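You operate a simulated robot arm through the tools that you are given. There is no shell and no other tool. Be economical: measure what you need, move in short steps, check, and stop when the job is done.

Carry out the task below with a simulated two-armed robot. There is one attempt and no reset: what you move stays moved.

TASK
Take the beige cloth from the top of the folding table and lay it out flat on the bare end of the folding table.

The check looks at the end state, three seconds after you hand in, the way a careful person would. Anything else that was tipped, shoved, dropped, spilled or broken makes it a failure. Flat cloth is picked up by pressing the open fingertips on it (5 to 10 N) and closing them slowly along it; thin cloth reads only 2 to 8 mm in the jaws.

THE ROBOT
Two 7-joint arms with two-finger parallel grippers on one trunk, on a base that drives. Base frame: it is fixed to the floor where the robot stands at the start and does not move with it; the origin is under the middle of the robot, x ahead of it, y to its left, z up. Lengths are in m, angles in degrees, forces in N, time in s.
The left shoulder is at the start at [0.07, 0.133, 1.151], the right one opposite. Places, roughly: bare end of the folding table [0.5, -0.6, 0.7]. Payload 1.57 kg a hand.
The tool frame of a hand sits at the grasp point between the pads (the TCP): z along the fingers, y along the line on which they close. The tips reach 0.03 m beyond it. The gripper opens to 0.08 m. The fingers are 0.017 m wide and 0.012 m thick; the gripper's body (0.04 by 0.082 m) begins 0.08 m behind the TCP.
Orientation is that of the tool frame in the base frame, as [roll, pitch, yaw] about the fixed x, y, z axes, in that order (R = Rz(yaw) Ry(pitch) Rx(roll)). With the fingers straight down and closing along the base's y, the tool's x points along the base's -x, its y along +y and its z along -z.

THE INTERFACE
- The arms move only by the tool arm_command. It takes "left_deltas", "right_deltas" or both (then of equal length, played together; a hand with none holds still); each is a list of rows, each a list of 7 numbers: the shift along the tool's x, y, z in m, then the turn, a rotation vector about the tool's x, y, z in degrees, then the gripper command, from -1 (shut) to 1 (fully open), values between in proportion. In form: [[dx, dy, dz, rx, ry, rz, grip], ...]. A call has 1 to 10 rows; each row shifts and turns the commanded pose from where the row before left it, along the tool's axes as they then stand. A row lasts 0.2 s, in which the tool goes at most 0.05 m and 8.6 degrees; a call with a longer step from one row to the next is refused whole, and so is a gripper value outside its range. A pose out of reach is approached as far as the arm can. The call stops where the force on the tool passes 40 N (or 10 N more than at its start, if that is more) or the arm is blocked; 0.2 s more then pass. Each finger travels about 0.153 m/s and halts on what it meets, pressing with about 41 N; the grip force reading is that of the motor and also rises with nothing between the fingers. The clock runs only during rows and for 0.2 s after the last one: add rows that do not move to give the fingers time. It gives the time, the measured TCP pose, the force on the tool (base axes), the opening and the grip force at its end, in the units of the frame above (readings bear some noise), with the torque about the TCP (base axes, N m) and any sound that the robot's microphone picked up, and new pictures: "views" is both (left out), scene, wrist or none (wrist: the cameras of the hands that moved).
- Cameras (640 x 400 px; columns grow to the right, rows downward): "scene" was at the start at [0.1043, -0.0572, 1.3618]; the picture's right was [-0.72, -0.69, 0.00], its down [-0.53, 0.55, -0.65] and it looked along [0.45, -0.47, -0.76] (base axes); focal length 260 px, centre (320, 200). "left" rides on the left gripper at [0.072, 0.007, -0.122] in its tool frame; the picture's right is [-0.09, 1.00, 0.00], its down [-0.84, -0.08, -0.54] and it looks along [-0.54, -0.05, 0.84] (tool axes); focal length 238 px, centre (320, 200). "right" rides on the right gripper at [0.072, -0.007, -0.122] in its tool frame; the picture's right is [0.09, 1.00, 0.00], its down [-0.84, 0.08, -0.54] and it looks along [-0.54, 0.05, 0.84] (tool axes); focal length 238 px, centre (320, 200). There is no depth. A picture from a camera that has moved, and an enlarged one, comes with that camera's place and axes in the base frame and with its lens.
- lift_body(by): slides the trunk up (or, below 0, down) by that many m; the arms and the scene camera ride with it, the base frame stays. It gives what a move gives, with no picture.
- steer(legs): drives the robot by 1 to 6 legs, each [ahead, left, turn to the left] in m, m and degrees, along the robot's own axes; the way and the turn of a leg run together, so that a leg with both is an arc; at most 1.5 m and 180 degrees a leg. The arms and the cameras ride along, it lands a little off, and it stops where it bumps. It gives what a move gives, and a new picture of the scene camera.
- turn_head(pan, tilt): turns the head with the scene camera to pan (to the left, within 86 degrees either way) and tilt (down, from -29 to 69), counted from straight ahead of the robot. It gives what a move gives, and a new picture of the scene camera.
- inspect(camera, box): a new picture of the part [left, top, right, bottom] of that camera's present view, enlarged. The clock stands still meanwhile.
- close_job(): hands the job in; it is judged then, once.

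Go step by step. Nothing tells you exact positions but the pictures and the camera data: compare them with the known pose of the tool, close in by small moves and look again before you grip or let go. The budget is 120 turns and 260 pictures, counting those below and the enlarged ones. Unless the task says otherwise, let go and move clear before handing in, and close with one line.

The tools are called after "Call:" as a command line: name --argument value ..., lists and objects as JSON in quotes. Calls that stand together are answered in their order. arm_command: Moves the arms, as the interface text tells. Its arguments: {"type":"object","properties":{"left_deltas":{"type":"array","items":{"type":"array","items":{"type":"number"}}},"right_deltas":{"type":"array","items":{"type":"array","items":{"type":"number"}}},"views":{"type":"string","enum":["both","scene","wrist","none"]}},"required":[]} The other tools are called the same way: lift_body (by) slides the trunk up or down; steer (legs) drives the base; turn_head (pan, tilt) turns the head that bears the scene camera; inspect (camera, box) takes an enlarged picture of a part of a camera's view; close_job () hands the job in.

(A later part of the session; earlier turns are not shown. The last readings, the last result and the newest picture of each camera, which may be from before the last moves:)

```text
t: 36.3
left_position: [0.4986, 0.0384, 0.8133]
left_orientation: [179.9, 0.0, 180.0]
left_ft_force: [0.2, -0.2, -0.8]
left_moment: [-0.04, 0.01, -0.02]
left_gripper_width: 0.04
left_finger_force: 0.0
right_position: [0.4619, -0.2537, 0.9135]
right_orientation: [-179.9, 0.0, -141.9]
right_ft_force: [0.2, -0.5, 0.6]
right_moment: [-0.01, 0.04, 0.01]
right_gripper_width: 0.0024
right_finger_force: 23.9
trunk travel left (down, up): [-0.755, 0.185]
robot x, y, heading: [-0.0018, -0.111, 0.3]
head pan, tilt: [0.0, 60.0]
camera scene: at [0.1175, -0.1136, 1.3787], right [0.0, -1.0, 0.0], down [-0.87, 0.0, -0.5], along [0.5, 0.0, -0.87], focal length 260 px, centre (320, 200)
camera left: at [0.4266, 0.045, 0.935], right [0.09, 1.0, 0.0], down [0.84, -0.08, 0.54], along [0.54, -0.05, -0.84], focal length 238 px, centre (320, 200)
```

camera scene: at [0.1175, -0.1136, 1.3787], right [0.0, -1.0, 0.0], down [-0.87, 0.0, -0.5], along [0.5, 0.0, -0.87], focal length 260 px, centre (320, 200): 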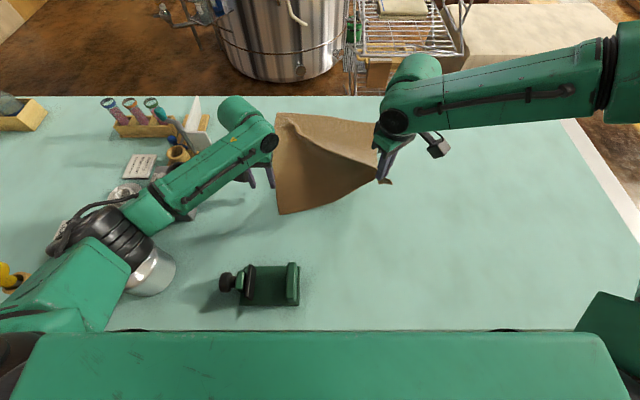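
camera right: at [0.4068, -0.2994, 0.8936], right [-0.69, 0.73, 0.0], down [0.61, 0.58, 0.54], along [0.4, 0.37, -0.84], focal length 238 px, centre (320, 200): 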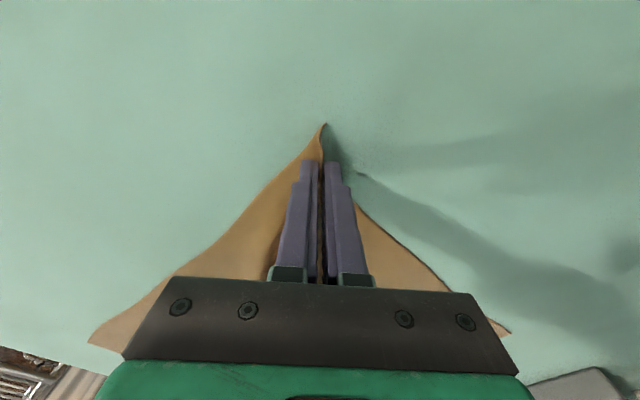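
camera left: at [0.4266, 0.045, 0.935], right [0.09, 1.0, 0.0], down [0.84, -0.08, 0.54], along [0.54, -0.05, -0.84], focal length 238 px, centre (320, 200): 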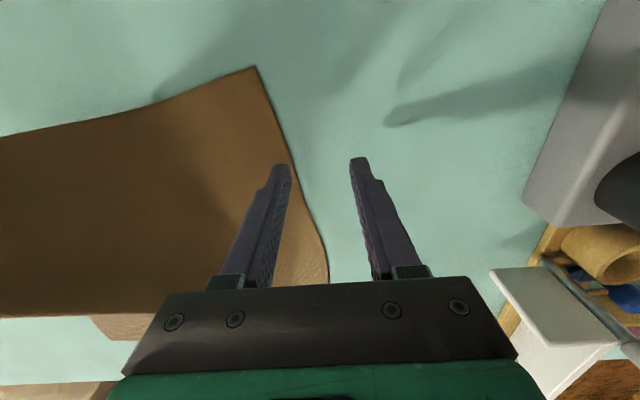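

Lifting the right corner pulled the left one to about (0.434, 0.0). I'll move the left hand to (0.458, −0.025), staying just above the cloth.

Call:
arm_command --left_deltas '[[0.02, -0.03, 0.0, 0, 0, 0, 0], [0.02, -0.032, 0, 0, 0, 0, 0], [0, 0, 0.015, 0, 0, 0, 0], [0, 0, 0.013, 0, 0, 0, 0], [0, 0, 0.0, 0, 0, 0, 0]]'

```text
t: 37.5
left_position: [0.4572, -0.0255, 0.7882]
left_orientation: [179.8, 0.0, 179.9]
left_ft_force: [0.2, 0.4, -0.7]
left_moment: [0.01, -0.02, 0.01]
left_gripper_width: 0.0399
left_finger_force: 0.1
right_position: [0.4621, -0.2524, 0.9149]
right_orientation: [-180.0, 0.1, -141.9]
right_ft_force: [0.0, -0.4, -1.0]
right_moment: [0.0, -0.03, -0.04]
right_gripper_width: 0.0026
right_finger_force: 24.0
trunk travel left (down, up): [-0.755, 0.185]
robot x, y, heading: [-0.0035, -0.109, 0.0]
head pan, tilt: [0.0, 60.0]
camera scene: at [0.1174, -0.1139, 1.3787], right [0.0, -1.0, 0.0], down [-0.87, 0.0, -0.5], along [0.5, 0.0, -0.87], focal length 260 px, centre (320, 200)
camera left: at [0.3855, -0.0201, 0.9102], right [0.09, 1.0, 0.0], down [0.84, -0.08, 0.54], along [0.54, -0.05, -0.84], focal length 238 px, centre (320, 200)
```

scene: 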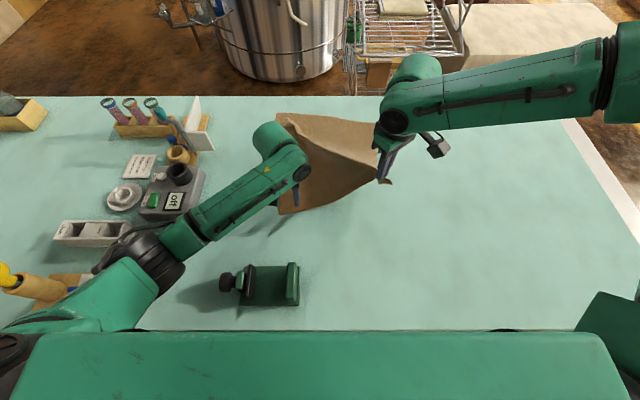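
left: 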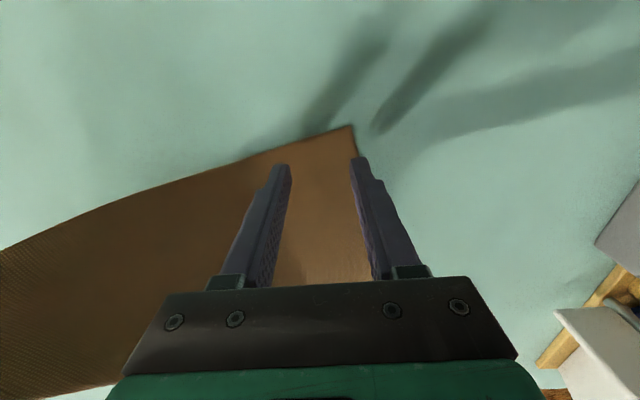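

The corner lies just beyond the left fingers. I'll shift 12 mm inward and press down gently.

Call:
arm_command --left_deltas '[[-0.003, -0.012, 0.0, 0, 0, 0, 0], [0, 0, 0.006, 0, 0, 0, 0], [0, 0, 0.005, 0, 0, 0, 0], [0, 0, 0.003, 0, 0, 0, 0], [0, 0, 0.002, 0, 0, 0, 0], [0, 0, 0.0, 0, 0, 0, 0]]' --views "wrist"

```text
t: 38.9
left_position: [0.4609, -0.0362, 0.7733]
left_orientation: [180.0, -0.1, 180.0]
left_ft_force: [0.3, 0.6, -0.6]
left_moment: [0.01, -0.01, 0.01]
left_gripper_width: 0.0401
left_finger_force: 0.0
right_position: [0.4628, -0.2535, 0.9146]
right_orientation: [179.9, 0.2, -141.8]
right_ft_force: [1.2, -0.4, -1.0]
right_moment: [-0.01, 0.0, -0.04]
right_gripper_width: 0.0027
right_finger_force: 23.9
trunk travel left (down, up): [-0.755, 0.185]
robot x, y, heading: [0.0002, -0.1099, -0.1]
head pan, tilt: [0.0, 60.0]
camera left: at [0.3887, -0.0308, 0.8942], right [0.09, 1.0, 0.0], down [0.84, -0.08, 0.54], along [0.54, -0.05, -0.84], focal length 238 px, centre (320, 200)
```

left: 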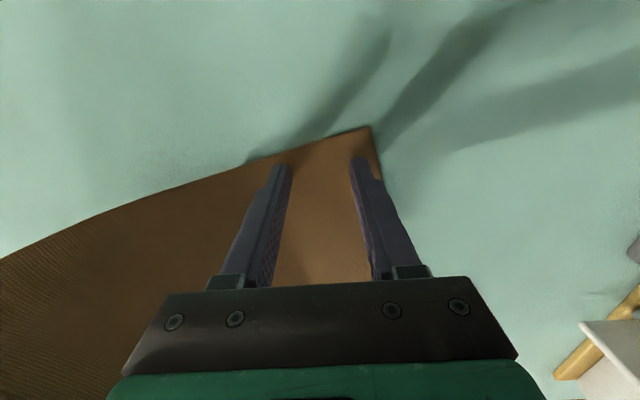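

Call:
arm_command --left_deltas '[[-0.004, -0.004, 0.002, 0, 0, 0, 0], [0, 0, 0.002, 0, 0, 0, 0], [0, 0, 0.001, 0, 0, 0, 0], [0, 0, 0.0, 0, 0, 0, 0]]' --views "none"

```text
t: 39.9
left_position: [0.4658, -0.0406, 0.7716]
left_orientation: [180.0, 0.5, -179.9]
left_ft_force: [3.4, 5.3, 28.4]
left_moment: [0.09, -0.04, -0.06]
left_gripper_width: 0.0399
left_finger_force: 0.0
right_position: [0.4587, -0.2523, 0.9165]
right_orientation: [-179.9, 0.2, -141.8]
right_ft_force: [0.2, -0.2, -0.6]
right_moment: [-0.01, 0.02, 0.0]
right_gripper_width: 0.0026
right_finger_force: 24.3
trunk travel left (down, up): [-0.755, 0.185]
robot x, y, heading: [0.0003, -0.1155, 0.1]
head pan, tilt: [0.0, 60.0]
```

That's 28 N, which is too hard. I'll ease off 2.5 mm and then close slowly.

Call:
arm_command --left_deltas '[[0, 0, -0.0025, 0, 0, 0, 0], [0, 0, 0, 0, 0, 0, -0.15], [0, 0, 0, 0, 0, 0, -0.3], [0, 0, 0, 0, 0, 0, -0.45], [0, 0, 0, 0, 0, 0, -0.6], [0, 0, 0, 0, 0, 0, -0.75], [0, 0, 0, 0, 0, 0, -0.9], [0, 0, 0, 0, 0, 0, -1], [0, 0, 0, 0, 0, 0, -1], [0, 0, 0, 0, 0, 0, -1]]' --views "both"

```text
t: 42.1
left_position: [0.4633, -0.0415, 0.7724]
left_orientation: [179.9, 0.0, 180.0]
left_ft_force: [-3.6, 4.3, 10.6]
left_moment: [0.09, 0.13, 0.06]
left_gripper_width: 0.0023
left_finger_force: 23.8
right_position: [0.461, -0.253, 0.9154]
right_orientation: [-179.9, 0.0, -141.8]
right_ft_force: [0.3, 0.6, 0.0]
right_moment: [-0.01, 0.0, -0.02]
right_gripper_width: 0.0026
right_finger_force: 23.9
trunk travel left (down, up): [-0.755, 0.185]
robot x, y, heading: [0.0024, -0.1111, -0.0]
head pan, tilt: [0.0, 60.0]
camera scene: at [0.115, -0.1131, 1.3789], right [0.0, -1.0, 0.0], down [-0.87, 0.0, -0.5], along [0.5, 0.0, -0.87], focal length 260 px, centre (320, 200)
camera left: at [0.3906, -0.0351, 0.893], right [0.09, 1.0, 0.0], down [0.84, -0.08, 0.54], along [0.54, -0.05, -0.84], focal length 238 px, centre (320, 200)
```

scene: 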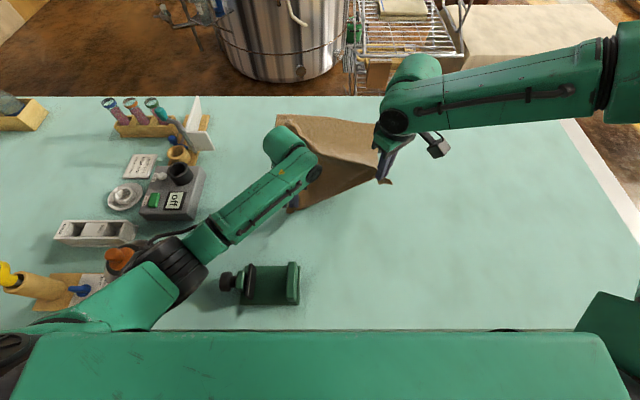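
left: 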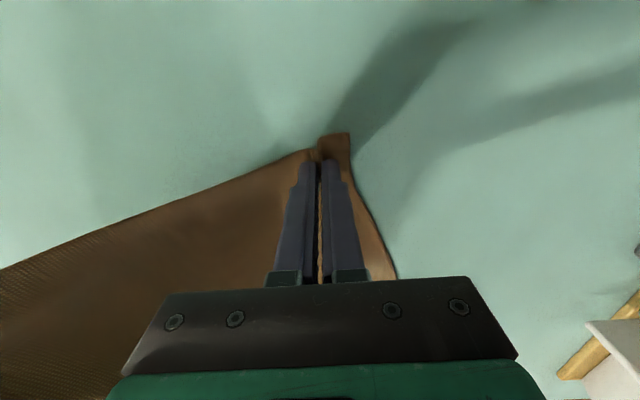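

Both corners are held. I'll lift straight up with the trunk first, then raise and spread the hands so the cloth hangs free.

Call:
lift_body --by 0.18

Call:
arm_command --left_deltas '[[0, 0.008, -0.035, 0, 0, 0, -1], [0, 0.012, -0.035, 0, 0, 0, -1], [0, 0.012, -0.035, 0, 0, 0, -1], [0, 0.012, -0.035, 0, 0, 0, -1], [0, 0.012, -0.035, 0, 0, 0, -1], [0, 0.012, -0.035, 0, 0, 0, -1], [0, 0.012, -0.035, 0, 0, 0, -1], [0, 0, -0.02, 0, 0, 0, -1]]' --right_deltas '[[0, 0, -0.02, 0, 0, 0, -1], [0, 0, -0.02, 0, 0, 0, -1], [0, 0, -0.02, 0, 0, 0, -1], [0, 0, -0.02, 0, 0, 0, -1], [0, 0, -0.02, 0, 0, 0, -1], [0, 0, -0.02, 0, 0, 0, -1], [0, 0, 0, 0, 0, 0, -1], [0, 0, 0, 0, 0, 0, -1]]' --views "scene"

```text
t: 44.1
left_position: [0.4641, -0.0411, 0.9506]
left_orientation: [-180.0, 0.0, 180.0]
left_ft_force: [-0.1, -0.4, -0.4]
left_moment: [-0.01, -0.02, 0.03]
left_gripper_width: 0.0021
left_finger_force: 23.6
right_position: [0.4629, -0.2541, 1.0947]
right_orientation: [180.0, 0.2, -141.9]
right_ft_force: [0.4, -0.2, 0.0]
right_moment: [0.01, 0.01, -0.03]
right_gripper_width: 0.0024
right_finger_force: 24.1
trunk travel left (down, up): [-0.935, 0.005]
robot x, y, heading: [0.0036, -0.1119, 0.1]
head pan, tilt: [0.0, 60.0]
```

```text
t: 45.9
left_position: [0.4641, 0.0396, 1.2181]
left_orientation: [-179.9, -0.1, 179.9]
left_ft_force: [-0.2, -15.9, -0.8]
left_moment: [-0.56, -0.02, 0.12]
left_gripper_width: 0.0024
left_finger_force: 23.9
right_position: [0.4623, -0.2509, 1.2148]
right_orientation: [-180.0, 0.2, -141.9]
right_ft_force: [-0.2, 15.5, -0.2]
right_moment: [0.51, 0.07, 0.09]
right_gripper_width: 0.0027
right_finger_force: 23.8
trunk travel left (down, up): [-0.935, 0.005]
robot x, y, heading: [0.0019, -0.1132, -0.0]
head pan, tilt: [0.0, 60.0]
camera scene: at [0.1175, -0.1138, 1.5586], right [0.0, -1.0, 0.0], down [-0.87, 0.0, -0.5], along [0.5, 0.0, -0.87], focal length 260 px, centre (320, 200)
```

scene: 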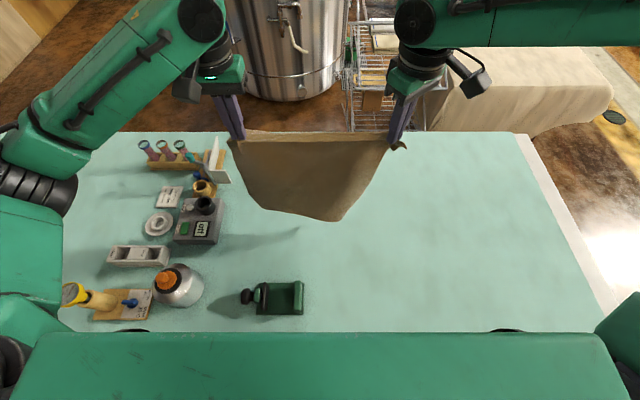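

The cloth hangs as a clean curtain, about 0.1 m clear of the table. I'll slacken the tension a little, then drive right toward the bare end.

Call:
arm_command --left_deltas '[[0, -0.006, 0, 0, 0, 0, -1], [0, 0, 0, 0, 0, 0, -1]]' --views "none"

Call:
steer --legs '[[0, -0.25, 0]]'

Call:
steer --legs '[[0, -0.24, 0]]'

```text
t: 46.5
left_position: [0.4656, 0.0332, 1.2174]
left_orientation: [179.9, -0.1, -179.9]
left_ft_force: [1.0, -11.5, 0.0]
left_moment: [-0.35, 0.01, 0.09]
left_gripper_width: 0.0022
left_finger_force: 24.0
right_position: [0.4614, -0.2528, 1.2137]
right_orientation: [180.0, 0.0, -141.9]
right_ft_force: [-0.6, 10.0, -0.3]
right_moment: [0.35, 0.01, 0.03]
right_gripper_width: 0.0027
right_finger_force: 23.9
trunk travel left (down, up): [-0.935, 0.005]
robot x, y, heading: [-0.0034, -0.113, -0.2]
head pan, tilt: [0.0, 60.0]
```

```text
t: 48.3
left_position: [0.4672, -0.2107, 1.2161]
left_orientation: [-179.7, 0.0, 179.5]
left_ft_force: [0.4, -9.4, -0.6]
left_moment: [-0.36, -0.02, 0.09]
left_gripper_width: 0.0022
left_finger_force: 23.9
right_position: [0.4604, -0.4962, 1.2149]
right_orientation: [-179.9, 0.0, -142.2]
right_ft_force: [0.1, 9.1, -1.1]
right_moment: [0.22, 0.0, 0.02]
right_gripper_width: 0.0024
right_finger_force: 23.8
trunk travel left (down, up): [-0.935, 0.005]
robot x, y, heading: [-0.0022, -0.3586, -0.3]
head pan, tilt: [0.0, 60.0]
camera scene: at [0.1166, -0.3544, 1.5587], right [-0.01, -1.0, 0.0], down [-0.87, 0.0, -0.5], along [0.5, -0.01, -0.87], focal length 260 px, centre (320, 200)
```

scene: 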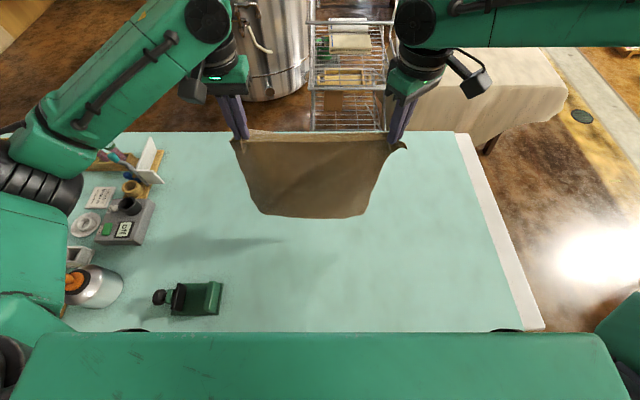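

```text
t: 50.1
left_position: [0.4648, -0.4457, 1.2163]
left_orientation: [-179.9, 0.0, 179.7]
left_ft_force: [0.4, -10.3, -0.1]
left_moment: [-0.35, -0.01, 0.09]
left_gripper_width: 0.0019
left_finger_force: 23.6
right_position: [0.4596, -0.7312, 1.216]
right_orientation: [-179.8, -0.1, -142.2]
right_ft_force: [0.4, 9.4, -0.9]
right_moment: [0.22, 0.01, 0.03]
right_gripper_width: 0.0024
right_finger_force: 24.1
trunk travel left (down, up): [-0.935, 0.005]
robot x, y, heading: [-0.0041, -0.5946, -0.5]
head pan, tilt: [0.0, 60.0]
camera scene: at [0.115, -0.5898, 1.5587], right [-0.01, -1.0, 0.0], down [-0.87, 0.0, -0.5], along [0.5, -0.01, -0.87], focal length 260 px, centre (320, 200)
```

scene: 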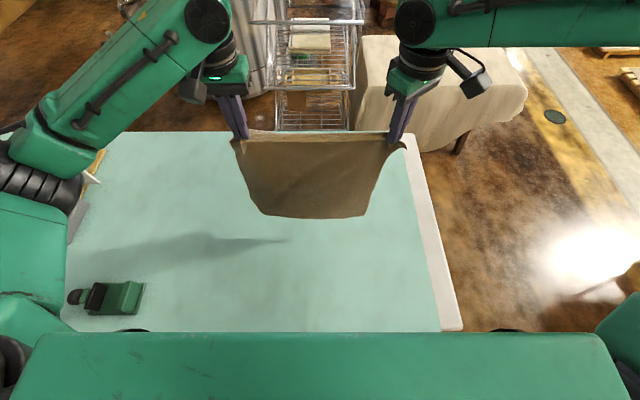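

The robot is at y ≈ −0.595, with the cloth above the bare end (table x 0.17–0.90, ending near y −0.95). I'll extend both hands forward so the far hem lands further out.

Call:
arm_command --left_deltas '[[-0.025, 0, 0, 0, 0, 0, -1], [-0.025, 0, 0, 0, 0, 0, -1], [-0.025, 0, 0, 0, 0, 0, -1], [-0.025, 0, 0, 0, 0, 0, -1], [-0.025, 0, 0, 0, 0, 0, -1], [-0.025, 0, 0, 0, 0, 0, -1]]' --right_deltas '[[-0.0197, -0.0154, 0, 0, 0, 0, -1], [-0.0197, -0.0154, 0, 0, 0, 0, -1], [-0.0197, -0.0154, 0, 0, 0, 0, -1], [-0.0197, -0.0154, 0, 0, 0, 0, -1], [-0.0197, -0.0154, 0, 0, 0, 0, -1], [-0.0197, -0.0154, 0, 0, 0, 0, -1]]' --views "scene"

```text
t: 51.3
left_position: [0.5882, -0.4609, 1.2175]
left_orientation: [-178.8, 0.0, 178.2]
left_ft_force: [-3.5, -23.4, 0.8]
left_moment: [-0.75, 0.11, 0.08]
left_gripper_width: 0.0026
left_finger_force: 23.4
left hand out of reach, approached as far as the arm can: row 6
right_position: [0.5371, -0.7569, 1.2168]
right_orientation: [179.3, 1.3, -141.5]
right_ft_force: [4.0, 23.0, -0.7]
right_moment: [0.66, -0.08, 0.14]
right_gripper_width: 0.0025
right_finger_force: 23.8
right hand out of reach, approached as far as the arm can: row 3, 4, 5, 6
trunk travel left (down, up): [-0.935, 0.005]
robot x, y, heading: [-0.0036, -0.5935, -0.1]
head pan, tilt: [0.0, 60.0]
stopped in row 6 (right hand): the force on the tool passed its limit (the readings are from after the stop); the commanded pose is now the measured one
camera scene: at [0.1171, -0.5957, 1.5585], right [-0.01, -1.0, 0.0], down [-0.87, 0.01, -0.5], along [0.5, 0.0, -0.87], focal length 260 px, centre (320, 200)
```

scene: 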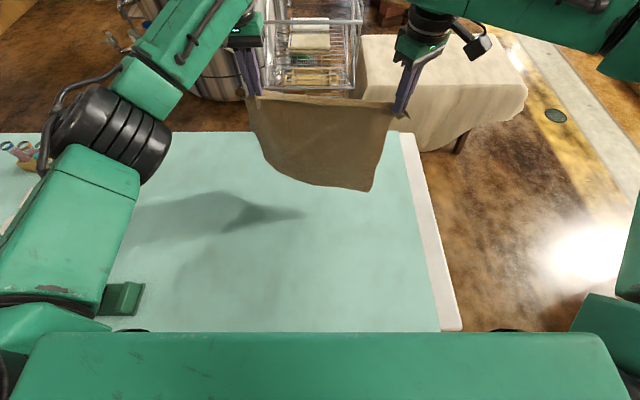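

The right hand stops at x ≈ 0.54. Tilting both tools so the fingers point partly forward should gain reach. I'll level the hands and tilt 40° forward.

Call:
arm_command --left_deltas '[[0.02, -0.006, 0, 0, 0, 0, -1], [0.02, -0.006, 0, 0, 0, 0, -1], [0.01, -0.003, 0, 0, 0, 0, -1], [0, 0, 0, 0, -8, 0, -1], [0, 0, 0, 0, -8, 0, -1], [0, 0, 0, 0, -8, 0, -1], [0, 0, 0, 0, -8, 0, -1], [0, 0, 0, 0, -8, 0, -1], [0, 0, 0, 0, 0, 0, -1]]' --right_deltas '[[0, 0, 0, 0, 0, 0, -1], [0, 0, 0, 0, 0, 0, -1], [0, 0, 0, 0, 0, 0, -1], [0, 0, 0, 4.93, -6.3, 0, -1], [0, 0, 0, 4.93, -6.3, 0, -1], [0, 0, 0, 4.93, -6.3, 0, -1], [0, 0, 0, 4.93, -6.3, 0, -1], [0, 0, 0, 4.93, -6.3, 0, -1], [0, 0, 0, 0, 0, 0, -1]]' --views "scene"

```text
t: 53.3
left_position: [0.5383, -0.4698, 1.2181]
left_orientation: [-178.9, 40.0, 179.3]
left_ft_force: [0.6, -8.6, 0.1]
left_moment: [-0.28, -0.02, -0.13]
left_gripper_width: 0.0022
left_finger_force: 23.5
right_position: [0.5355, -0.7606, 1.2175]
right_orientation: [-153.0, 31.2, -134.3]
right_ft_force: [0.1, 9.0, -1.4]
right_moment: [0.17, 0.04, 0.22]
right_gripper_width: 0.0025
right_finger_force: 23.6
trunk travel left (down, up): [-0.935, 0.005]
robot x, y, heading: [0.0001, -0.5913, -0.1]
head pan, tilt: [0.0, 60.0]
camera scene: at [0.1155, -0.5947, 1.5586], right [-0.01, -1.0, 0.0], down [-0.87, 0.01, -0.5], along [0.5, 0.0, -0.87], focal length 260 px, centre (320, 200)
```

scene: 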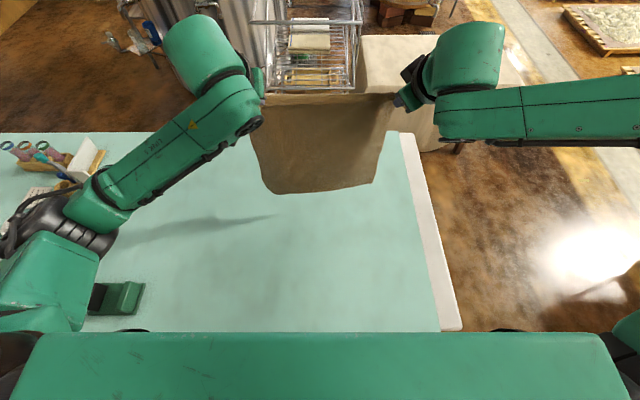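

Tilting worked without trouble. I'll move both hands forward 0.12 m.

Call:
arm_command --left_deltas '[[-0.0153, 0, 0.0129, 0, 0, 0, -1], [-0.0153, 0, 0.0129, 0, 0, 0, -1], [-0.0153, 0, 0.0129, 0, 0, 0, -1], [-0.0153, 0, 0.0129, 0, 0, 0, -1], [-0.0153, 0, 0.0129, 0, 0, 0, -1], [-0.0153, 0, 0.0129, 0, 0, 0, -1], [0, 0, 0, 0, 0, 0, -1]]' --right_deltas '[[-0.0121, -0.0094, 0.0129, 0, 0, 0, -1], [-0.0121, -0.0094, 0.0129, 0, 0, 0, -1], [-0.0121, -0.0094, 0.0129, 0, 0, 0, -1], [-0.0121, -0.0094, 0.0129, 0, 0, 0, -1], [-0.0121, -0.0094, 0.0129, 0, 0, 0, -1], [-0.0121, -0.0094, 0.0129, 0, 0, 0, -1], [0, 0, 0, 0, 0, 0, -1]]' --views "scene"

```text
t: 54.9
left_position: [0.6552, -0.4724, 1.2156]
left_orientation: [-178.9, 39.9, 179.4]
left_ft_force: [0.7, -6.1, -0.1]
left_moment: [-0.17, -0.04, -0.06]
left_gripper_width: 0.002
left_finger_force: 23.0
right_position: [0.6543, -0.7594, 1.2214]
right_orientation: [-152.9, 31.3, -134.3]
right_ft_force: [0.0, 6.0, -0.4]
right_moment: [0.13, 0.03, 0.15]
right_gripper_width: 0.0026
right_finger_force: 24.5
trunk travel left (down, up): [-0.935, 0.005]
robot x, y, heading: [-0.0018, -0.5949, -0.3]
head pan, tilt: [0.0, 60.0]
camera scene: at [0.1143, -0.5944, 1.5587], right [-0.01, -1.0, 0.0], down [-0.87, 0.01, -0.5], along [0.5, 0.0, -0.87], focal length 260 px, centre (320, 200)
```

scene: 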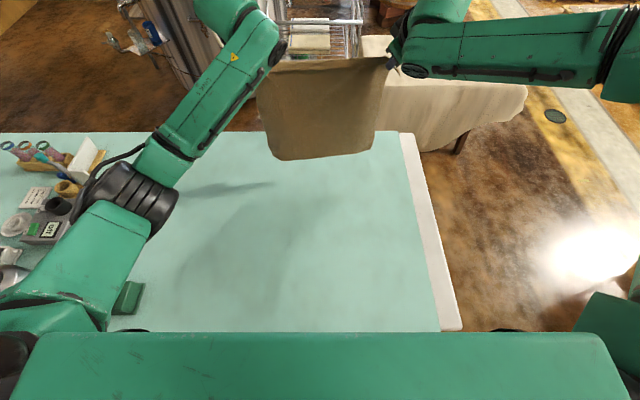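

Both hands are at x = 0.655 with the hem hanging at about z 0.88. I'll go another 0.05 forward, then lower the trunk until the hem just meets the table.

Call:
arm_command --left_deltas '[[-0.0128, 0, 0.0107, 0, 0, 0, -1], [-0.0128, 0, 0.0107, 0, 0, 0, -1], [-0.0128, 0, 0.0107, 0, 0, 0, -1], [0, 0, 0, 0, 0, 0, -1]]' --right_deltas '[[-0.0101, -0.0079, 0.0107, 0, 0, 0, -1], [-0.0101, -0.0079, 0.0107, 0, 0, 0, -1], [-0.0101, -0.0079, 0.0107, 0, 0, 0, -1], [0, 0, 0, 0, 0, 0, -1]]' --views "none"

Call:
lift_body --by -0.12

Call:
inspect --camera "scene" --box '[0, 0, 640, 400]'

```text
t: 55.9
left_position: [0.7067, -0.4775, 1.2151]
left_orientation: [-178.7, 40.0, 179.3]
left_ft_force: [-1.9, -23.2, 1.1]
left_moment: [-0.64, 0.03, -0.42]
left_gripper_width: 0.0028
left_finger_force: 24.2
right_position: [0.6747, -0.7735, 1.2276]
right_orientation: [-153.0, 31.3, -134.1]
right_ft_force: [2.5, 23.7, -2.0]
right_moment: [0.34, 0.01, 0.51]
right_gripper_width: 0.0026
right_finger_force: 23.7
right hand out of reach, approached as far as the arm can: row 1, 2, 3
trunk travel left (down, up): [-0.935, 0.005]
robot x, y, heading: [-0.0037, -0.5889, -0.2]
head pan, tilt: [0.0, 60.0]
```

```text
t: 57.4
left_position: [0.7059, -0.4776, 1.094]
left_orientation: [-178.6, 39.9, 179.4]
left_ft_force: [-2.2, -24.5, 1.8]
left_moment: [-0.67, 0.06, -0.44]
left_gripper_width: 0.0024
left_finger_force: 23.7
right_position: [0.6725, -0.776, 1.1077]
right_orientation: [-153.0, 31.5, -134.2]
right_ft_force: [2.4, 25.2, -2.4]
right_moment: [0.44, 0.06, 0.57]
right_gripper_width: 0.0027
right_finger_force: 23.4
trunk travel left (down, up): [-0.815, 0.125]
robot x, y, heading: [-0.0068, -0.5931, -0.5]
head pan, tilt: [0.0, 60.0]
```

```text
1.00 times, centred on (320, 200) of scene
camera zoom: at [0.1147, -0.5947, 1.4387], right [-0.01, -1.0, 0.0], down [-0.87, 0.01, -0.5], along [0.5, 0.0, -0.87], focal length 260 px, centre (320, 200)
```

zoom: 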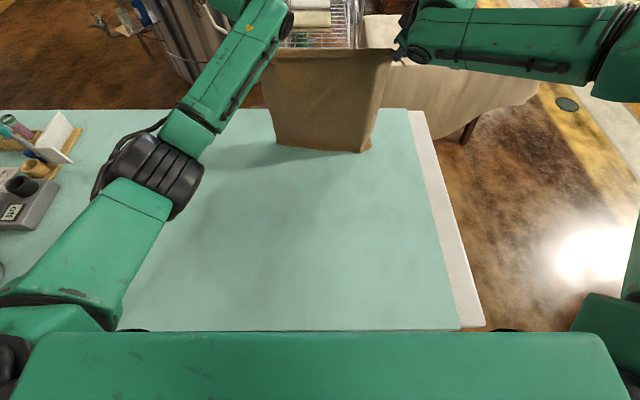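

The hem is just touching at x ≈ 0.70. I'll even out the tension, then start laying by moving the hands back and down equally.

Call:
arm_command --left_deltas '[[0.0125, -0.004, -0.0105, 0, 0, 0, -1], [0.0125, -0.004, -0.0105, 0, 0, 0, -1], [0.0141, 0, 0.0012, 0, 0, 0, -1], [0.0141, 0, 0.0012, 0, 0, 0, -1], [0.0141, 0, 0.0012, 0, 0, 0, -1], [0.0141, 0, 0.0012, 0, 0, 0, -1], [0.0141, 0, 0.0012, 0, 0, 0, -1], [0.0141, 0, 0.0012, 0, 0, 0, -1]]' --right_deltas '[[0, 0, 0, 0, 0, 0, -1], [0, 0, 0, 0, 0, 0, -1], [0.0111, 0.0087, 0.0012, 0, 0, 0, -1], [0.0111, 0.0087, 0.0012, 0, 0, 0, -1], [0.0111, 0.0087, 0.0012, 0, 0, 0, -1], [0.0111, 0.0087, 0.0012, 0, 0, 0, -1], [0.0111, 0.0087, 0.0012, 0, 0, 0, -1], [0.0111, 0.0087, 0.0012, 0, 0, 0, -1]]' --views "scene"

```text
t: 59.2
left_position: [0.6145, -0.483, 1.0361]
left_orientation: [-179.0, 40.0, 179.3]
left_ft_force: [0.0, -14.3, 0.6]
left_moment: [-0.39, -0.01, -0.23]
left_gripper_width: 0.0022
left_finger_force: 23.9
right_position: [0.6122, -0.7747, 1.0467]
right_orientation: [-152.9, 31.3, -134.4]
right_ft_force: [-0.2, 14.0, -1.4]
right_moment: [0.23, 0.04, 0.34]
right_gripper_width: 0.0026
right_finger_force: 23.6
trunk travel left (down, up): [-0.815, 0.125]
robot x, y, heading: [-0.0006, -0.5934, -0.4]
head pan, tilt: [0.0, 60.0]
camera scene: at [0.1141, -0.595, 1.4388], right [-0.01, -1.0, 0.0], down [-0.87, 0.01, -0.5], along [0.5, 0.0, -0.87], focal length 260 px, centre (320, 200)
```

scene: 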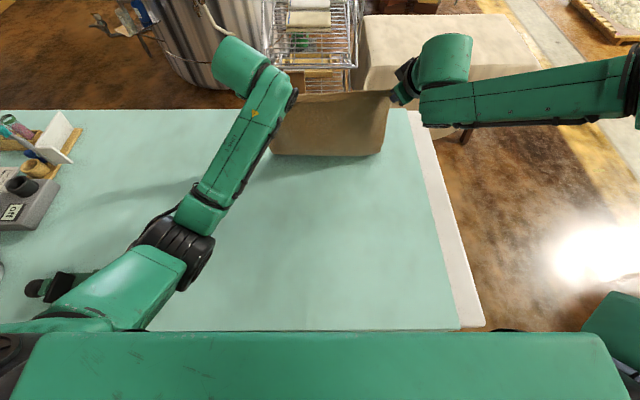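

The hem stays put at x ≈ 0.70 and the cloth is coming down cleanly. I'll continue back and down.

Call:
arm_command --left_deltas '[[0.0141, -0.005, 0.0012, 0, 0, 0, -1], [0.0141, 0, 0.0012, 0, 0, 0, -1], [0.0141, 0, 0.0012, 0, 0, 0, -1], [0.0141, 0, 0.0012, 0, 0, 0, -1], [0.0141, 0, 0.0012, 0, 0, 0, -1], [0.0141, 0, 0.0012, 0, 0, 0, -1]]' --right_deltas '[[0.0111, 0.0087, 0.0012, 0, 0, 0, -1], [0.0111, 0.0087, 0.0012, 0, 0, 0, -1], [0.0111, 0.0087, 0.0012, 0, 0, 0, -1], [0.0111, 0.0087, 0.0012, 0, 0, 0, -1], [0.0111, 0.0087, 0.0012, 0, 0, 0, -1], [0.0111, 0.0087, 0.0012, 0, 0, 0, -1]]' --views "scene"

Call:
lift_body --by -0.06

```text
t: 60.6
left_position: [0.5522, -0.4869, 0.9757]
left_orientation: [-179.0, 40.1, 179.5]
left_ft_force: [1.0, -6.8, 0.4]
left_moment: [-0.19, -0.04, -0.08]
left_gripper_width: 0.0023
left_finger_force: 23.8
right_position: [0.5534, -0.7758, 0.9867]
right_orientation: [-152.9, 31.3, -134.3]
right_ft_force: [-0.6, 6.2, -0.1]
right_moment: [0.08, 0.03, 0.18]
right_gripper_width: 0.0022
right_finger_force: 23.5
trunk travel left (down, up): [-0.815, 0.125]
robot x, y, heading: [-0.0051, -0.5917, -0.5]
head pan, tilt: [0.0, 60.0]
camera scene: at [0.1143, -0.595, 1.4387], right [-0.01, -1.0, 0.0], down [-0.87, 0.01, -0.5], along [0.5, 0.0, -0.87], focal length 260 px, centre (320, 200)
```

scene: 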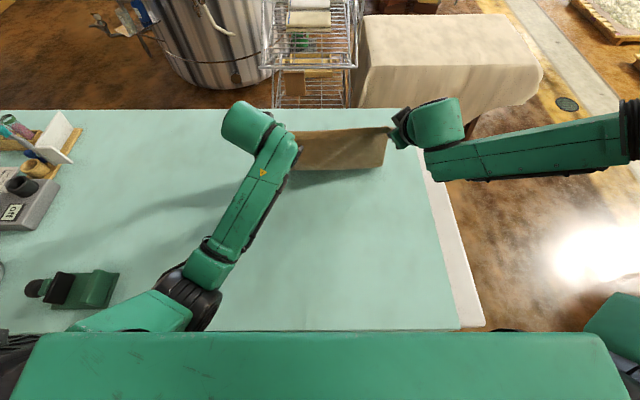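

```text
t: 61.6
left_position: [0.553, -0.4878, 0.9162]
left_orientation: [-178.9, 40.0, 179.3]
left_ft_force: [0.7, -7.0, -0.8]
left_moment: [-0.17, -0.03, -0.1]
left_gripper_width: 0.0021
left_finger_force: 23.5
right_position: [0.5534, -0.774, 0.9265]
right_orientation: [-153.0, 31.3, -134.4]
right_ft_force: [-0.2, 5.8, -0.2]
right_moment: [0.12, 0.02, 0.15]
right_gripper_width: 0.0023
right_finger_force: 23.8
trunk travel left (down, up): [-0.755, 0.185]
robot x, y, heading: [-0.0006, -0.5932, -0.4]
head pan, tilt: [0.0, 60.0]
```

Laid portion should be behind the curtain (the bend is at x ≈ 0.63). I'll move back to catch up with the trunk drop, then continue on the diagonal.

Call:
arm_command --left_deltas '[[0.0115, 0, -0.0096, 0, 0, 0, -1], [0.0115, 0, -0.0096, 0, 0, 0, -1], [0.0115, 0, -0.0096, 0, 0, 0, -1], [0.0115, 0, -0.0096, 0, 0, 0, -1], [0.0115, 0, -0.0096, 0, 0, 0, -1], [0.0115, 0, -0.0096, 0, 0, 0, -1]]' --right_deltas '[[0.0091, 0.0071, -0.0096, 0, 0, 0, -1], [0.0091, 0.0071, -0.0096, 0, 0, 0, -1], [0.0091, 0.0071, -0.0096, 0, 0, 0, -1], [0.0091, 0.0071, -0.0096, 0, 0, 0, -1], [0.0091, 0.0071, -0.0096, 0, 0, 0, -1], [0.0091, 0.0071, -0.0096, 0, 0, 0, -1]]' --views "scene"

```text
t: 63.0
left_position: [0.4616, -0.4862, 0.916]
left_orientation: [-178.8, 40.0, 179.4]
left_ft_force: [-0.5, -8.9, 0.0]
left_moment: [-0.27, -0.01, -0.17]
left_gripper_width: 0.0022
left_finger_force: 23.8
right_position: [0.4629, -0.7766, 0.926]
right_orientation: [-152.9, 31.4, -134.3]
right_ft_force: [-0.5, 8.5, -0.8]
right_moment: [0.22, 0.03, 0.21]
right_gripper_width: 0.0025
right_finger_force: 23.8
trunk travel left (down, up): [-0.755, 0.185]
robot x, y, heading: [-0.0057, -0.5899, -0.4]
head pan, tilt: [0.0, 60.0]
camera scene: at [0.1135, -0.5949, 1.3788], right [-0.01, -1.0, 0.0], down [-0.87, 0.01, -0.5], along [0.5, 0.0, -0.87], focal length 260 px, centre (320, 200)
```

scene: 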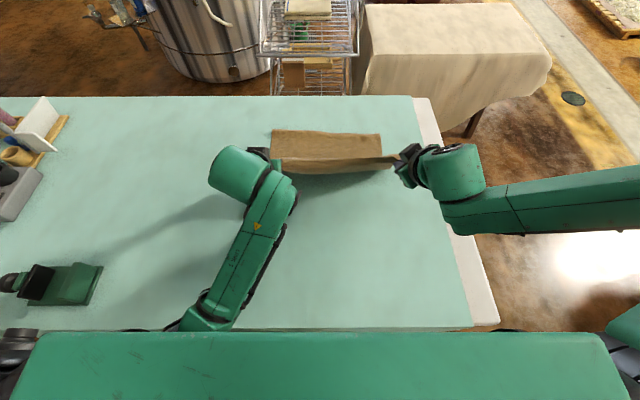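

The far hem is flat at x ≈ 0.74, spanning y −0.43 to −0.80. I'll lower the trunk, move back a little and bring the tools upright again.

Call:
lift_body --by -0.08

Call:
arm_command --left_deltas '[[0.0115, 0, -0.0096, 0, 0, 0, -1], [0.0115, 0, -0.0096, 0, 0, 0, -1], [0.0115, 0, -0.0096, 0, 0, 0, -1], [0, 0, 0, 0, 8, 0, -1], [0, 0, 0, 0, 8, 0, -1], [0, 0, 0, 0, 8, 0, -1], [0, 0, 0, 0, 8, 0, -1], [0, 0, 0, 0, 0, 0, -1]]' --right_deltas '[[0.0091, 0.0071, -0.0096, 0, 0, 0, -1], [0.0091, 0.0071, -0.0096, 0, 0, 0, -1], [0.0091, 0.0071, -0.0096, 0, 0, 0, -1], [0, 0, 0, -4.93, 6.3, 0, -1], [0, 0, 0, -4.93, 6.3, 0, -1], [0, 0, 0, -4.93, 6.3, 0, -1], [0, 0, 0, -4.93, 6.3, 0, -1], [0, 0, 0, 0, 0, 0, -1]]' --views "both"

```text
t: 64.2
left_position: [0.4637, -0.486, 0.8351]
left_orientation: [-178.9, 40.1, 179.4]
left_ft_force: [-0.1, -8.6, 0.6]
left_moment: [-0.22, -0.01, -0.19]
left_gripper_width: 0.0024
left_finger_force: 23.6
right_position: [0.4629, -0.7765, 0.8452]
right_orientation: [-153.0, 31.3, -134.3]
right_ft_force: [-0.8, 9.2, 0.0]
right_moment: [0.17, 0.06, 0.21]
right_gripper_width: 0.0024
right_finger_force: 24.2
trunk travel left (down, up): [-0.675, 0.265]
robot x, y, heading: [-0.0037, -0.5911, -0.4]
head pan, tilt: [0.0, 60.0]
```

```text
t: 65.8
left_position: [0.4212, -0.4095, 0.803]
left_orientation: [168.3, 8.7, 178.9]
left_ft_force: [-0.1, -0.5, 0.0]
left_moment: [0.0, 0.01, 0.04]
left_gripper_width: 0.0001
left_finger_force: 21.4
left hand out of reach, approached as far as the arm can: row 7
right_position: [0.4227, -0.778, 0.844]
right_orientation: [-173.4, 8.6, -141.5]
right_ft_force: [-0.3, 0.5, 0.0]
right_moment: [-0.01, 0.01, 0.01]
right_gripper_width: 0.0024
right_finger_force: 23.7
trunk travel left (down, up): [-0.675, 0.265]
robot x, y, heading: [-0.0024, -0.5967, 0.0]
head pan, tilt: [0.0, 60.0]
stopped in row 7 (left hand): the arm was blocked; the commanded pose is now the measured one
camera scene: at [0.1169, -0.5935, 1.2984], right [-0.01, -1.0, 0.0], down [-0.87, 0.0, -0.5], along [0.5, 0.0, -0.87], focal length 260 px, centre (320, 200)
camera right: at [0.3476, -0.8249, 0.9543], right [-0.67, 0.73, -0.13], down [0.5, 0.57, 0.65], along [0.54, 0.37, -0.75], focal length 238 px, centre (320, 200)
camera left: at [0.3313, -0.4273, 0.9114], right [0.08, 0.97, 0.21], down [0.75, -0.2, 0.64], along [0.66, 0.11, -0.74], focal length 238 px, centre (320, 200)
```

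scene: 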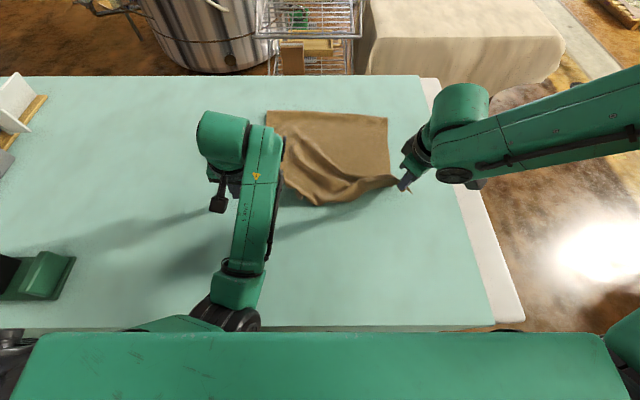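
right: 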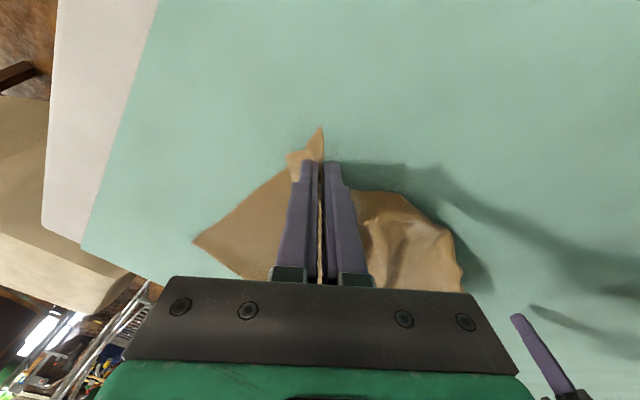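
left: 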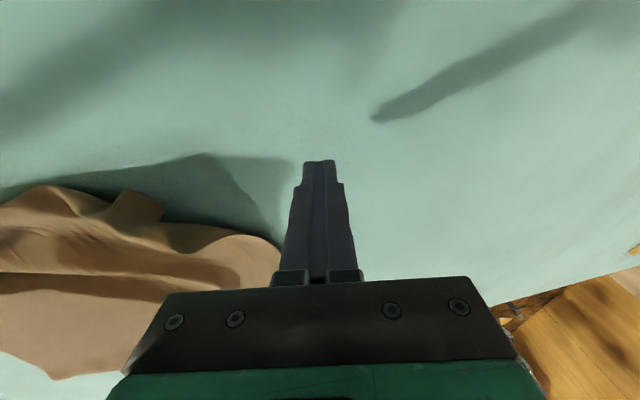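

The left arm lurched near a singular pose and lost its corner, but the far half of the cloth is flat and the right hand still holds. I'll raise the left hand away and finish bringing the right tool upright.

Call:
arm_command --left_deltas '[[0, 0, -0.03, 0, 0, 0, -1], [0, 0, -0.03, 0, 0, 0, -1], [-0.01, 0, -0.04, 0, 0, 0, -0.5], [-0.01, 0, -0.04, 0, 0, 0, 0], [-0.01, 0, -0.04, 0, 0, 0, 0], [-0.01, 0, -0.03, 0, 0, 0, 0]]' --right_deltas '[[0, 0, 0, -4.93, 6.3, 0, -1], [0, 0, 0, 0, 0, 0, -1], [0, 0, 0, 0, 0, 0, -1], [0, 0, 0, 0, 0, 0, -1], [0, 0, 0, 0, 0, 0, -1], [0, 0, 0, 0, 0, 0, -1]]' --views "scene"

```text
t: 66.3
left_position: [0.4113, -0.346, 0.8299]
left_orientation: [156.5, 7.7, 179.6]
left_ft_force: [0.4, 0.5, 0.8]
left_moment: [0.03, 0.0, 0.02]
left_gripper_width: 0.0002
left_finger_force: 21.2
left hand out of reach, approached as far as the arm can: row 2
right_position: [0.4226, -0.7781, 0.8438]
right_orientation: [-178.2, 2.6, -142.0]
right_ft_force: [0.6, 0.1, -1.0]
right_moment: [-0.06, 0.03, 0.02]
right_gripper_width: 0.0024
right_finger_force: 24.3
trunk travel left (down, up): [-0.675, 0.265]
robot x, y, heading: [-0.0028, -0.597, -0.6]
head pan, tilt: [0.0, 60.0]
stopped in row 2 (left hand): the arm was blocked; the commanded pose is now the measured one
camera scene: at [0.116, -0.5941, 1.2985], right [-0.01, -1.0, 0.0], down [-0.87, 0.0, -0.5], along [0.5, 0.0, -0.87], focal length 260 px, centre (320, 200)
```

scene: 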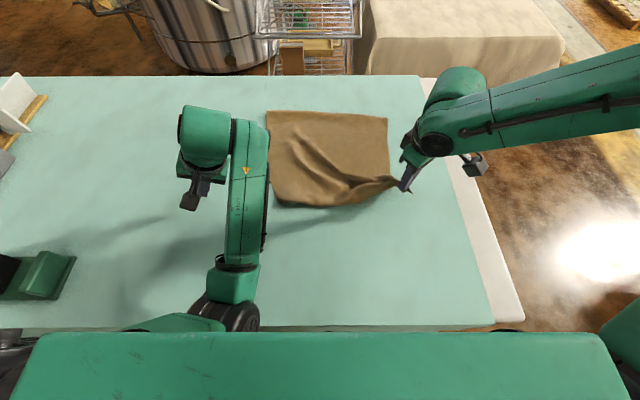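

The left elbow seems to be against something, probably the table edge or the robot's body. I'll raise the trunk to free it and look.

Call:
lift_body --by 0.1

Call:
turn_head --pan 25 --tilt 65

```text
t: 67.6
left_position: [0.4116, -0.3474, 0.9297]
left_orientation: [156.6, 7.8, 179.5]
left_ft_force: [-0.3, -0.3, 0.4]
left_moment: [0.0, 0.02, 0.03]
left_gripper_width: 0.0
left_finger_force: 21.2
right_position: [0.4226, -0.7794, 0.9442]
right_orientation: [-178.3, 2.6, -142.0]
right_ft_force: [-0.4, 0.2, 0.0]
right_moment: [-0.04, -0.01, 0.02]
right_gripper_width: 0.0025
right_finger_force: 23.7
trunk travel left (down, up): [-0.775, 0.165]
robot x, y, heading: [-0.0009, -0.5943, -0.5]
head pan, tilt: [0.0, 60.0]
```

```text
t: 68.5
left_position: [0.4104, -0.3465, 0.9292]
left_orientation: [156.5, 7.8, 179.5]
left_ft_force: [0.1, -0.1, 0.8]
left_moment: [0.0, 0.03, -0.02]
left_gripper_width: 0.0
left_finger_force: 22.0
right_position: [0.4233, -0.7779, 0.9445]
right_orientation: [-178.3, 2.6, -142.0]
right_ft_force: [-0.2, 0.7, -0.3]
right_moment: [0.01, -0.01, 0.0]
right_gripper_width: 0.0026
right_finger_force: 24.4
trunk travel left (down, up): [-0.775, 0.165]
robot x, y, heading: [-0.0064, -0.5918, -0.3]
head pan, tilt: [25.0, 65.0]
camera scene: at [0.1031, -0.5692, 1.3931], right [0.42, -0.91, 0.0], down [-0.82, -0.38, -0.42], along [0.38, 0.18, -0.91], focal length 260 px, centre (320, 200)
```

scene: 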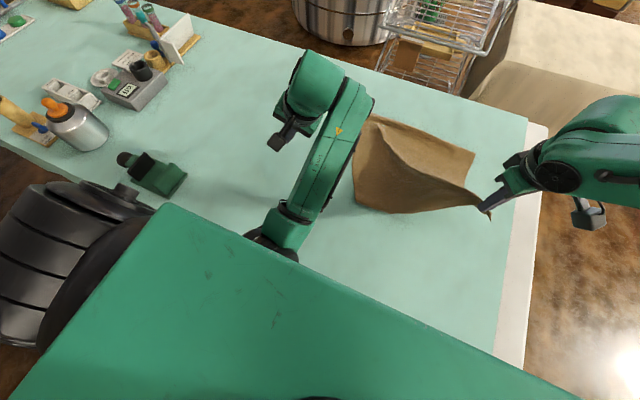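

The left elbow is tucked under the torso. I'll move the left hand forward and up to pull it out, then restore its orientation.

Call:
arm_command --left_deltas '[[-0.03, 0, -0.01, 0, 0, 0, -1], [-0.03, 0, -0.01, 0, 0, 0, -1], [-0.03, 0, -0.02, 0, 0, 0, -1], [-0.01, 0, -0.03, 8, 0, 0, -1], [0, 0, -0.03, 8, 0, 0, -1], [0, 0, -0.03, 7, 0, 0, -1], [0, 0, -0.03, 0, 8, 0, -1]]' --views "scene"

```text
t: 70.1
left_position: [0.5432, -0.36, 1.0677]
left_orientation: [179.6, -0.2, 179.4]
left_ft_force: [1.0, -0.5, -0.6]
left_moment: [0.01, 0.01, 0.03]
left_gripper_width: 0.0001
left_finger_force: 21.5
left hand out of reach, approached as far as the arm can: row 5, 6, 7
right_position: [0.4223, -0.7808, 0.9441]
right_orientation: [-178.4, 2.5, -142.1]
right_ft_force: [0.8, 0.0, -0.6]
right_moment: [-0.04, -0.05, 0.0]
right_gripper_width: 0.0023
right_finger_force: 23.8
trunk travel left (down, up): [-0.775, 0.165]
robot x, y, heading: [-0.0059, -0.5941, -0.5]
head pan, tilt: [25.0, 65.0]
camera scene: at [0.1033, -0.569, 1.393], right [0.42, -0.91, 0.0], down [-0.82, -0.38, -0.42], along [0.38, 0.18, -0.91], focal length 260 px, centre (320, 200)
```

scene: 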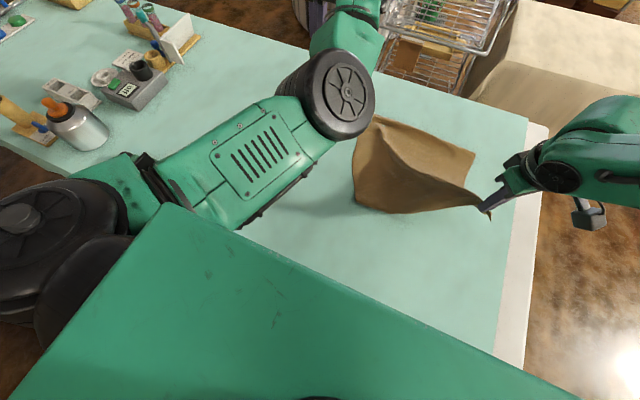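

The left arm is free, now with its elbow forward like the right one. Next I'll bring the right corner back to about (0.335, −0.745) and lower the trunk to set it near the table.

Call:
arm_command --right_deltas '[[0.0163, 0.0267, 0, 0, 0, 0, -1], [0.0163, 0.0267, 0, 0, 0, 0, -1], [0.0163, 0.0267, 0, 0, 2, 0, -1], [0, 0, 0, 0, 0, 0, -1]]' --views "none"

Call:
lift_body --by -0.155

Call:
turn_head --pan 0 --tilt 60

```text
t: 71.1
left_position: [0.5429, -0.3605, 1.0666]
left_orientation: [179.7, -0.3, 179.5]
left_ft_force: [0.3, -0.4, 0.2]
left_moment: [0.0, 0.02, 0.01]
left_gripper_width: 0.0001
left_finger_force: 21.5
right_position: [0.3357, -0.7462, 0.9378]
right_orientation: [-178.3, 0.5, -142.1]
right_ft_force: [-0.4, -0.2, -0.5]
right_moment: [0.0, 0.01, 0.0]
right_gripper_width: 0.0024
right_finger_force: 23.9
trunk travel left (down, up): [-0.775, 0.165]
robot x, y, heading: [-0.0012, -0.592, -0.3]
head pan, tilt: [25.0, 65.0]
```

```text
t: 72.9
left_position: [0.5437, -0.3607, 0.9131]
left_orientation: [179.6, -0.2, 179.5]
left_ft_force: [-0.2, -0.3, -0.2]
left_moment: [0.0, 0.0, 0.01]
left_gripper_width: 0.0
left_finger_force: 21.2
right_position: [0.3352, -0.7453, 0.7829]
right_orientation: [-178.3, 0.5, -142.0]
right_ft_force: [-0.9, 0.0, 0.0]
right_moment: [0.01, -0.03, 0.01]
right_gripper_width: 0.0025
right_finger_force: 23.4
trunk travel left (down, up): [-0.62, 0.32]
robot x, y, heading: [-0.0064, -0.5938, -0.2]
head pan, tilt: [25.0, 65.0]
```

```text
t: 73.8
left_position: [0.5432, -0.3606, 0.9115]
left_orientation: [179.8, -0.2, 179.4]
left_ft_force: [-0.8, -1.0, 0.9]
left_moment: [0.02, 0.01, 0.0]
left_gripper_width: 0.0
left_finger_force: 21.5
right_position: [0.336, -0.7471, 0.7829]
right_orientation: [-178.3, 0.5, -141.9]
right_ft_force: [0.9, -0.1, -0.3]
right_moment: [-0.02, 0.0, -0.01]
right_gripper_width: 0.0023
right_finger_force: 23.8
trunk travel left (down, up): [-0.62, 0.32]
robot x, y, heading: [-0.0019, -0.5949, -0.4]
head pan, tilt: [0.0, 60.0]
camera scene: at [0.1146, -0.5947, 1.2437], right [-0.01, -1.0, 0.0], down [-0.87, 0.0, -0.5], along [0.5, 0.0, -0.87], focal length 260 px, centre (320, 200)
```

scene: 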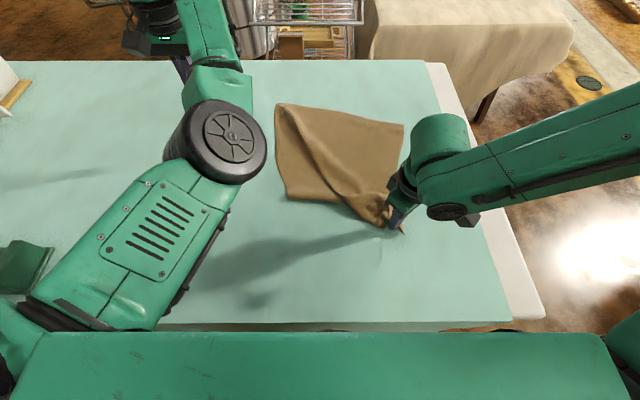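

The right corner is nearly down at (0.336, −0.747) and the left near corner looks to be around (0.41, −0.52). I'll bring the left hand over it for a close look.

Call:
arm_command --left_deltas '[[0.03, -0.03, 0, 0, 0, 0, -0.5], [0.03, -0.03, 0, 0, 0, 0, 0], [0.03, -0.03, 0, 0, 0, 0, 0], [0.03, -0.03, 0, 0, 0, 0, 0], [0, 0, 0, 0, 0, 0, 0]]' --views "both"

```text
t: 75.0
left_position: [0.564, -0.4277, 0.8935]
left_orientation: [179.7, -0.2, 179.6]
left_ft_force: [0.3, 0.1, -0.7]
left_moment: [-0.01, -0.03, 0.02]
left_gripper_width: 0.0398
left_finger_force: 0.0
left hand out of reach, approached as far as the arm can: row 1, 2, 3, 4
right_position: [0.3354, -0.7462, 0.7828]
right_orientation: [-178.2, 0.5, -142.0]
right_ft_force: [-0.6, -0.5, 0.4]
right_moment: [-0.04, -0.01, 0.01]
right_gripper_width: 0.0027
right_finger_force: 23.7
trunk travel left (down, up): [-0.62, 0.32]
robot x, y, heading: [-0.0018, -0.5933, -0.4]
head pan, tilt: [0.0, 60.0]
camera scene: at [0.1145, -0.5945, 1.2437], right [-0.01, -1.0, 0.0], down [-0.87, 0.01, -0.5], along [0.5, 0.0, -0.87], focal length 260 px, centre (320, 200)
camera left: at [0.4916, -0.4233, 1.0153], right [0.1, 0.99, 0.01], down [0.84, -0.09, 0.54], along [0.54, -0.05, -0.84], focal length 238 px, centre (320, 200)
```

scene: 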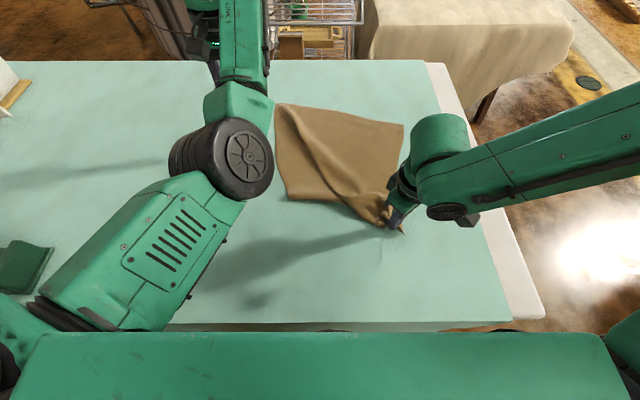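
left: 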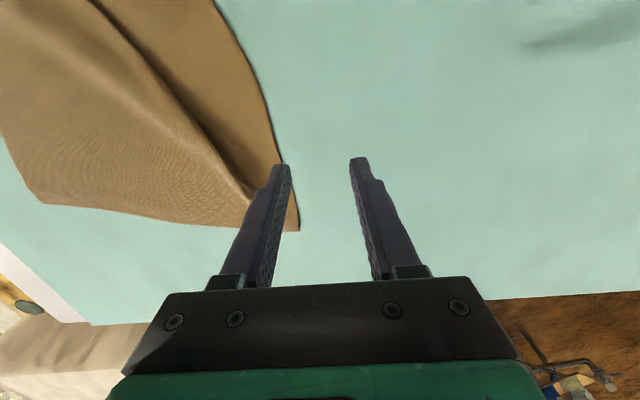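

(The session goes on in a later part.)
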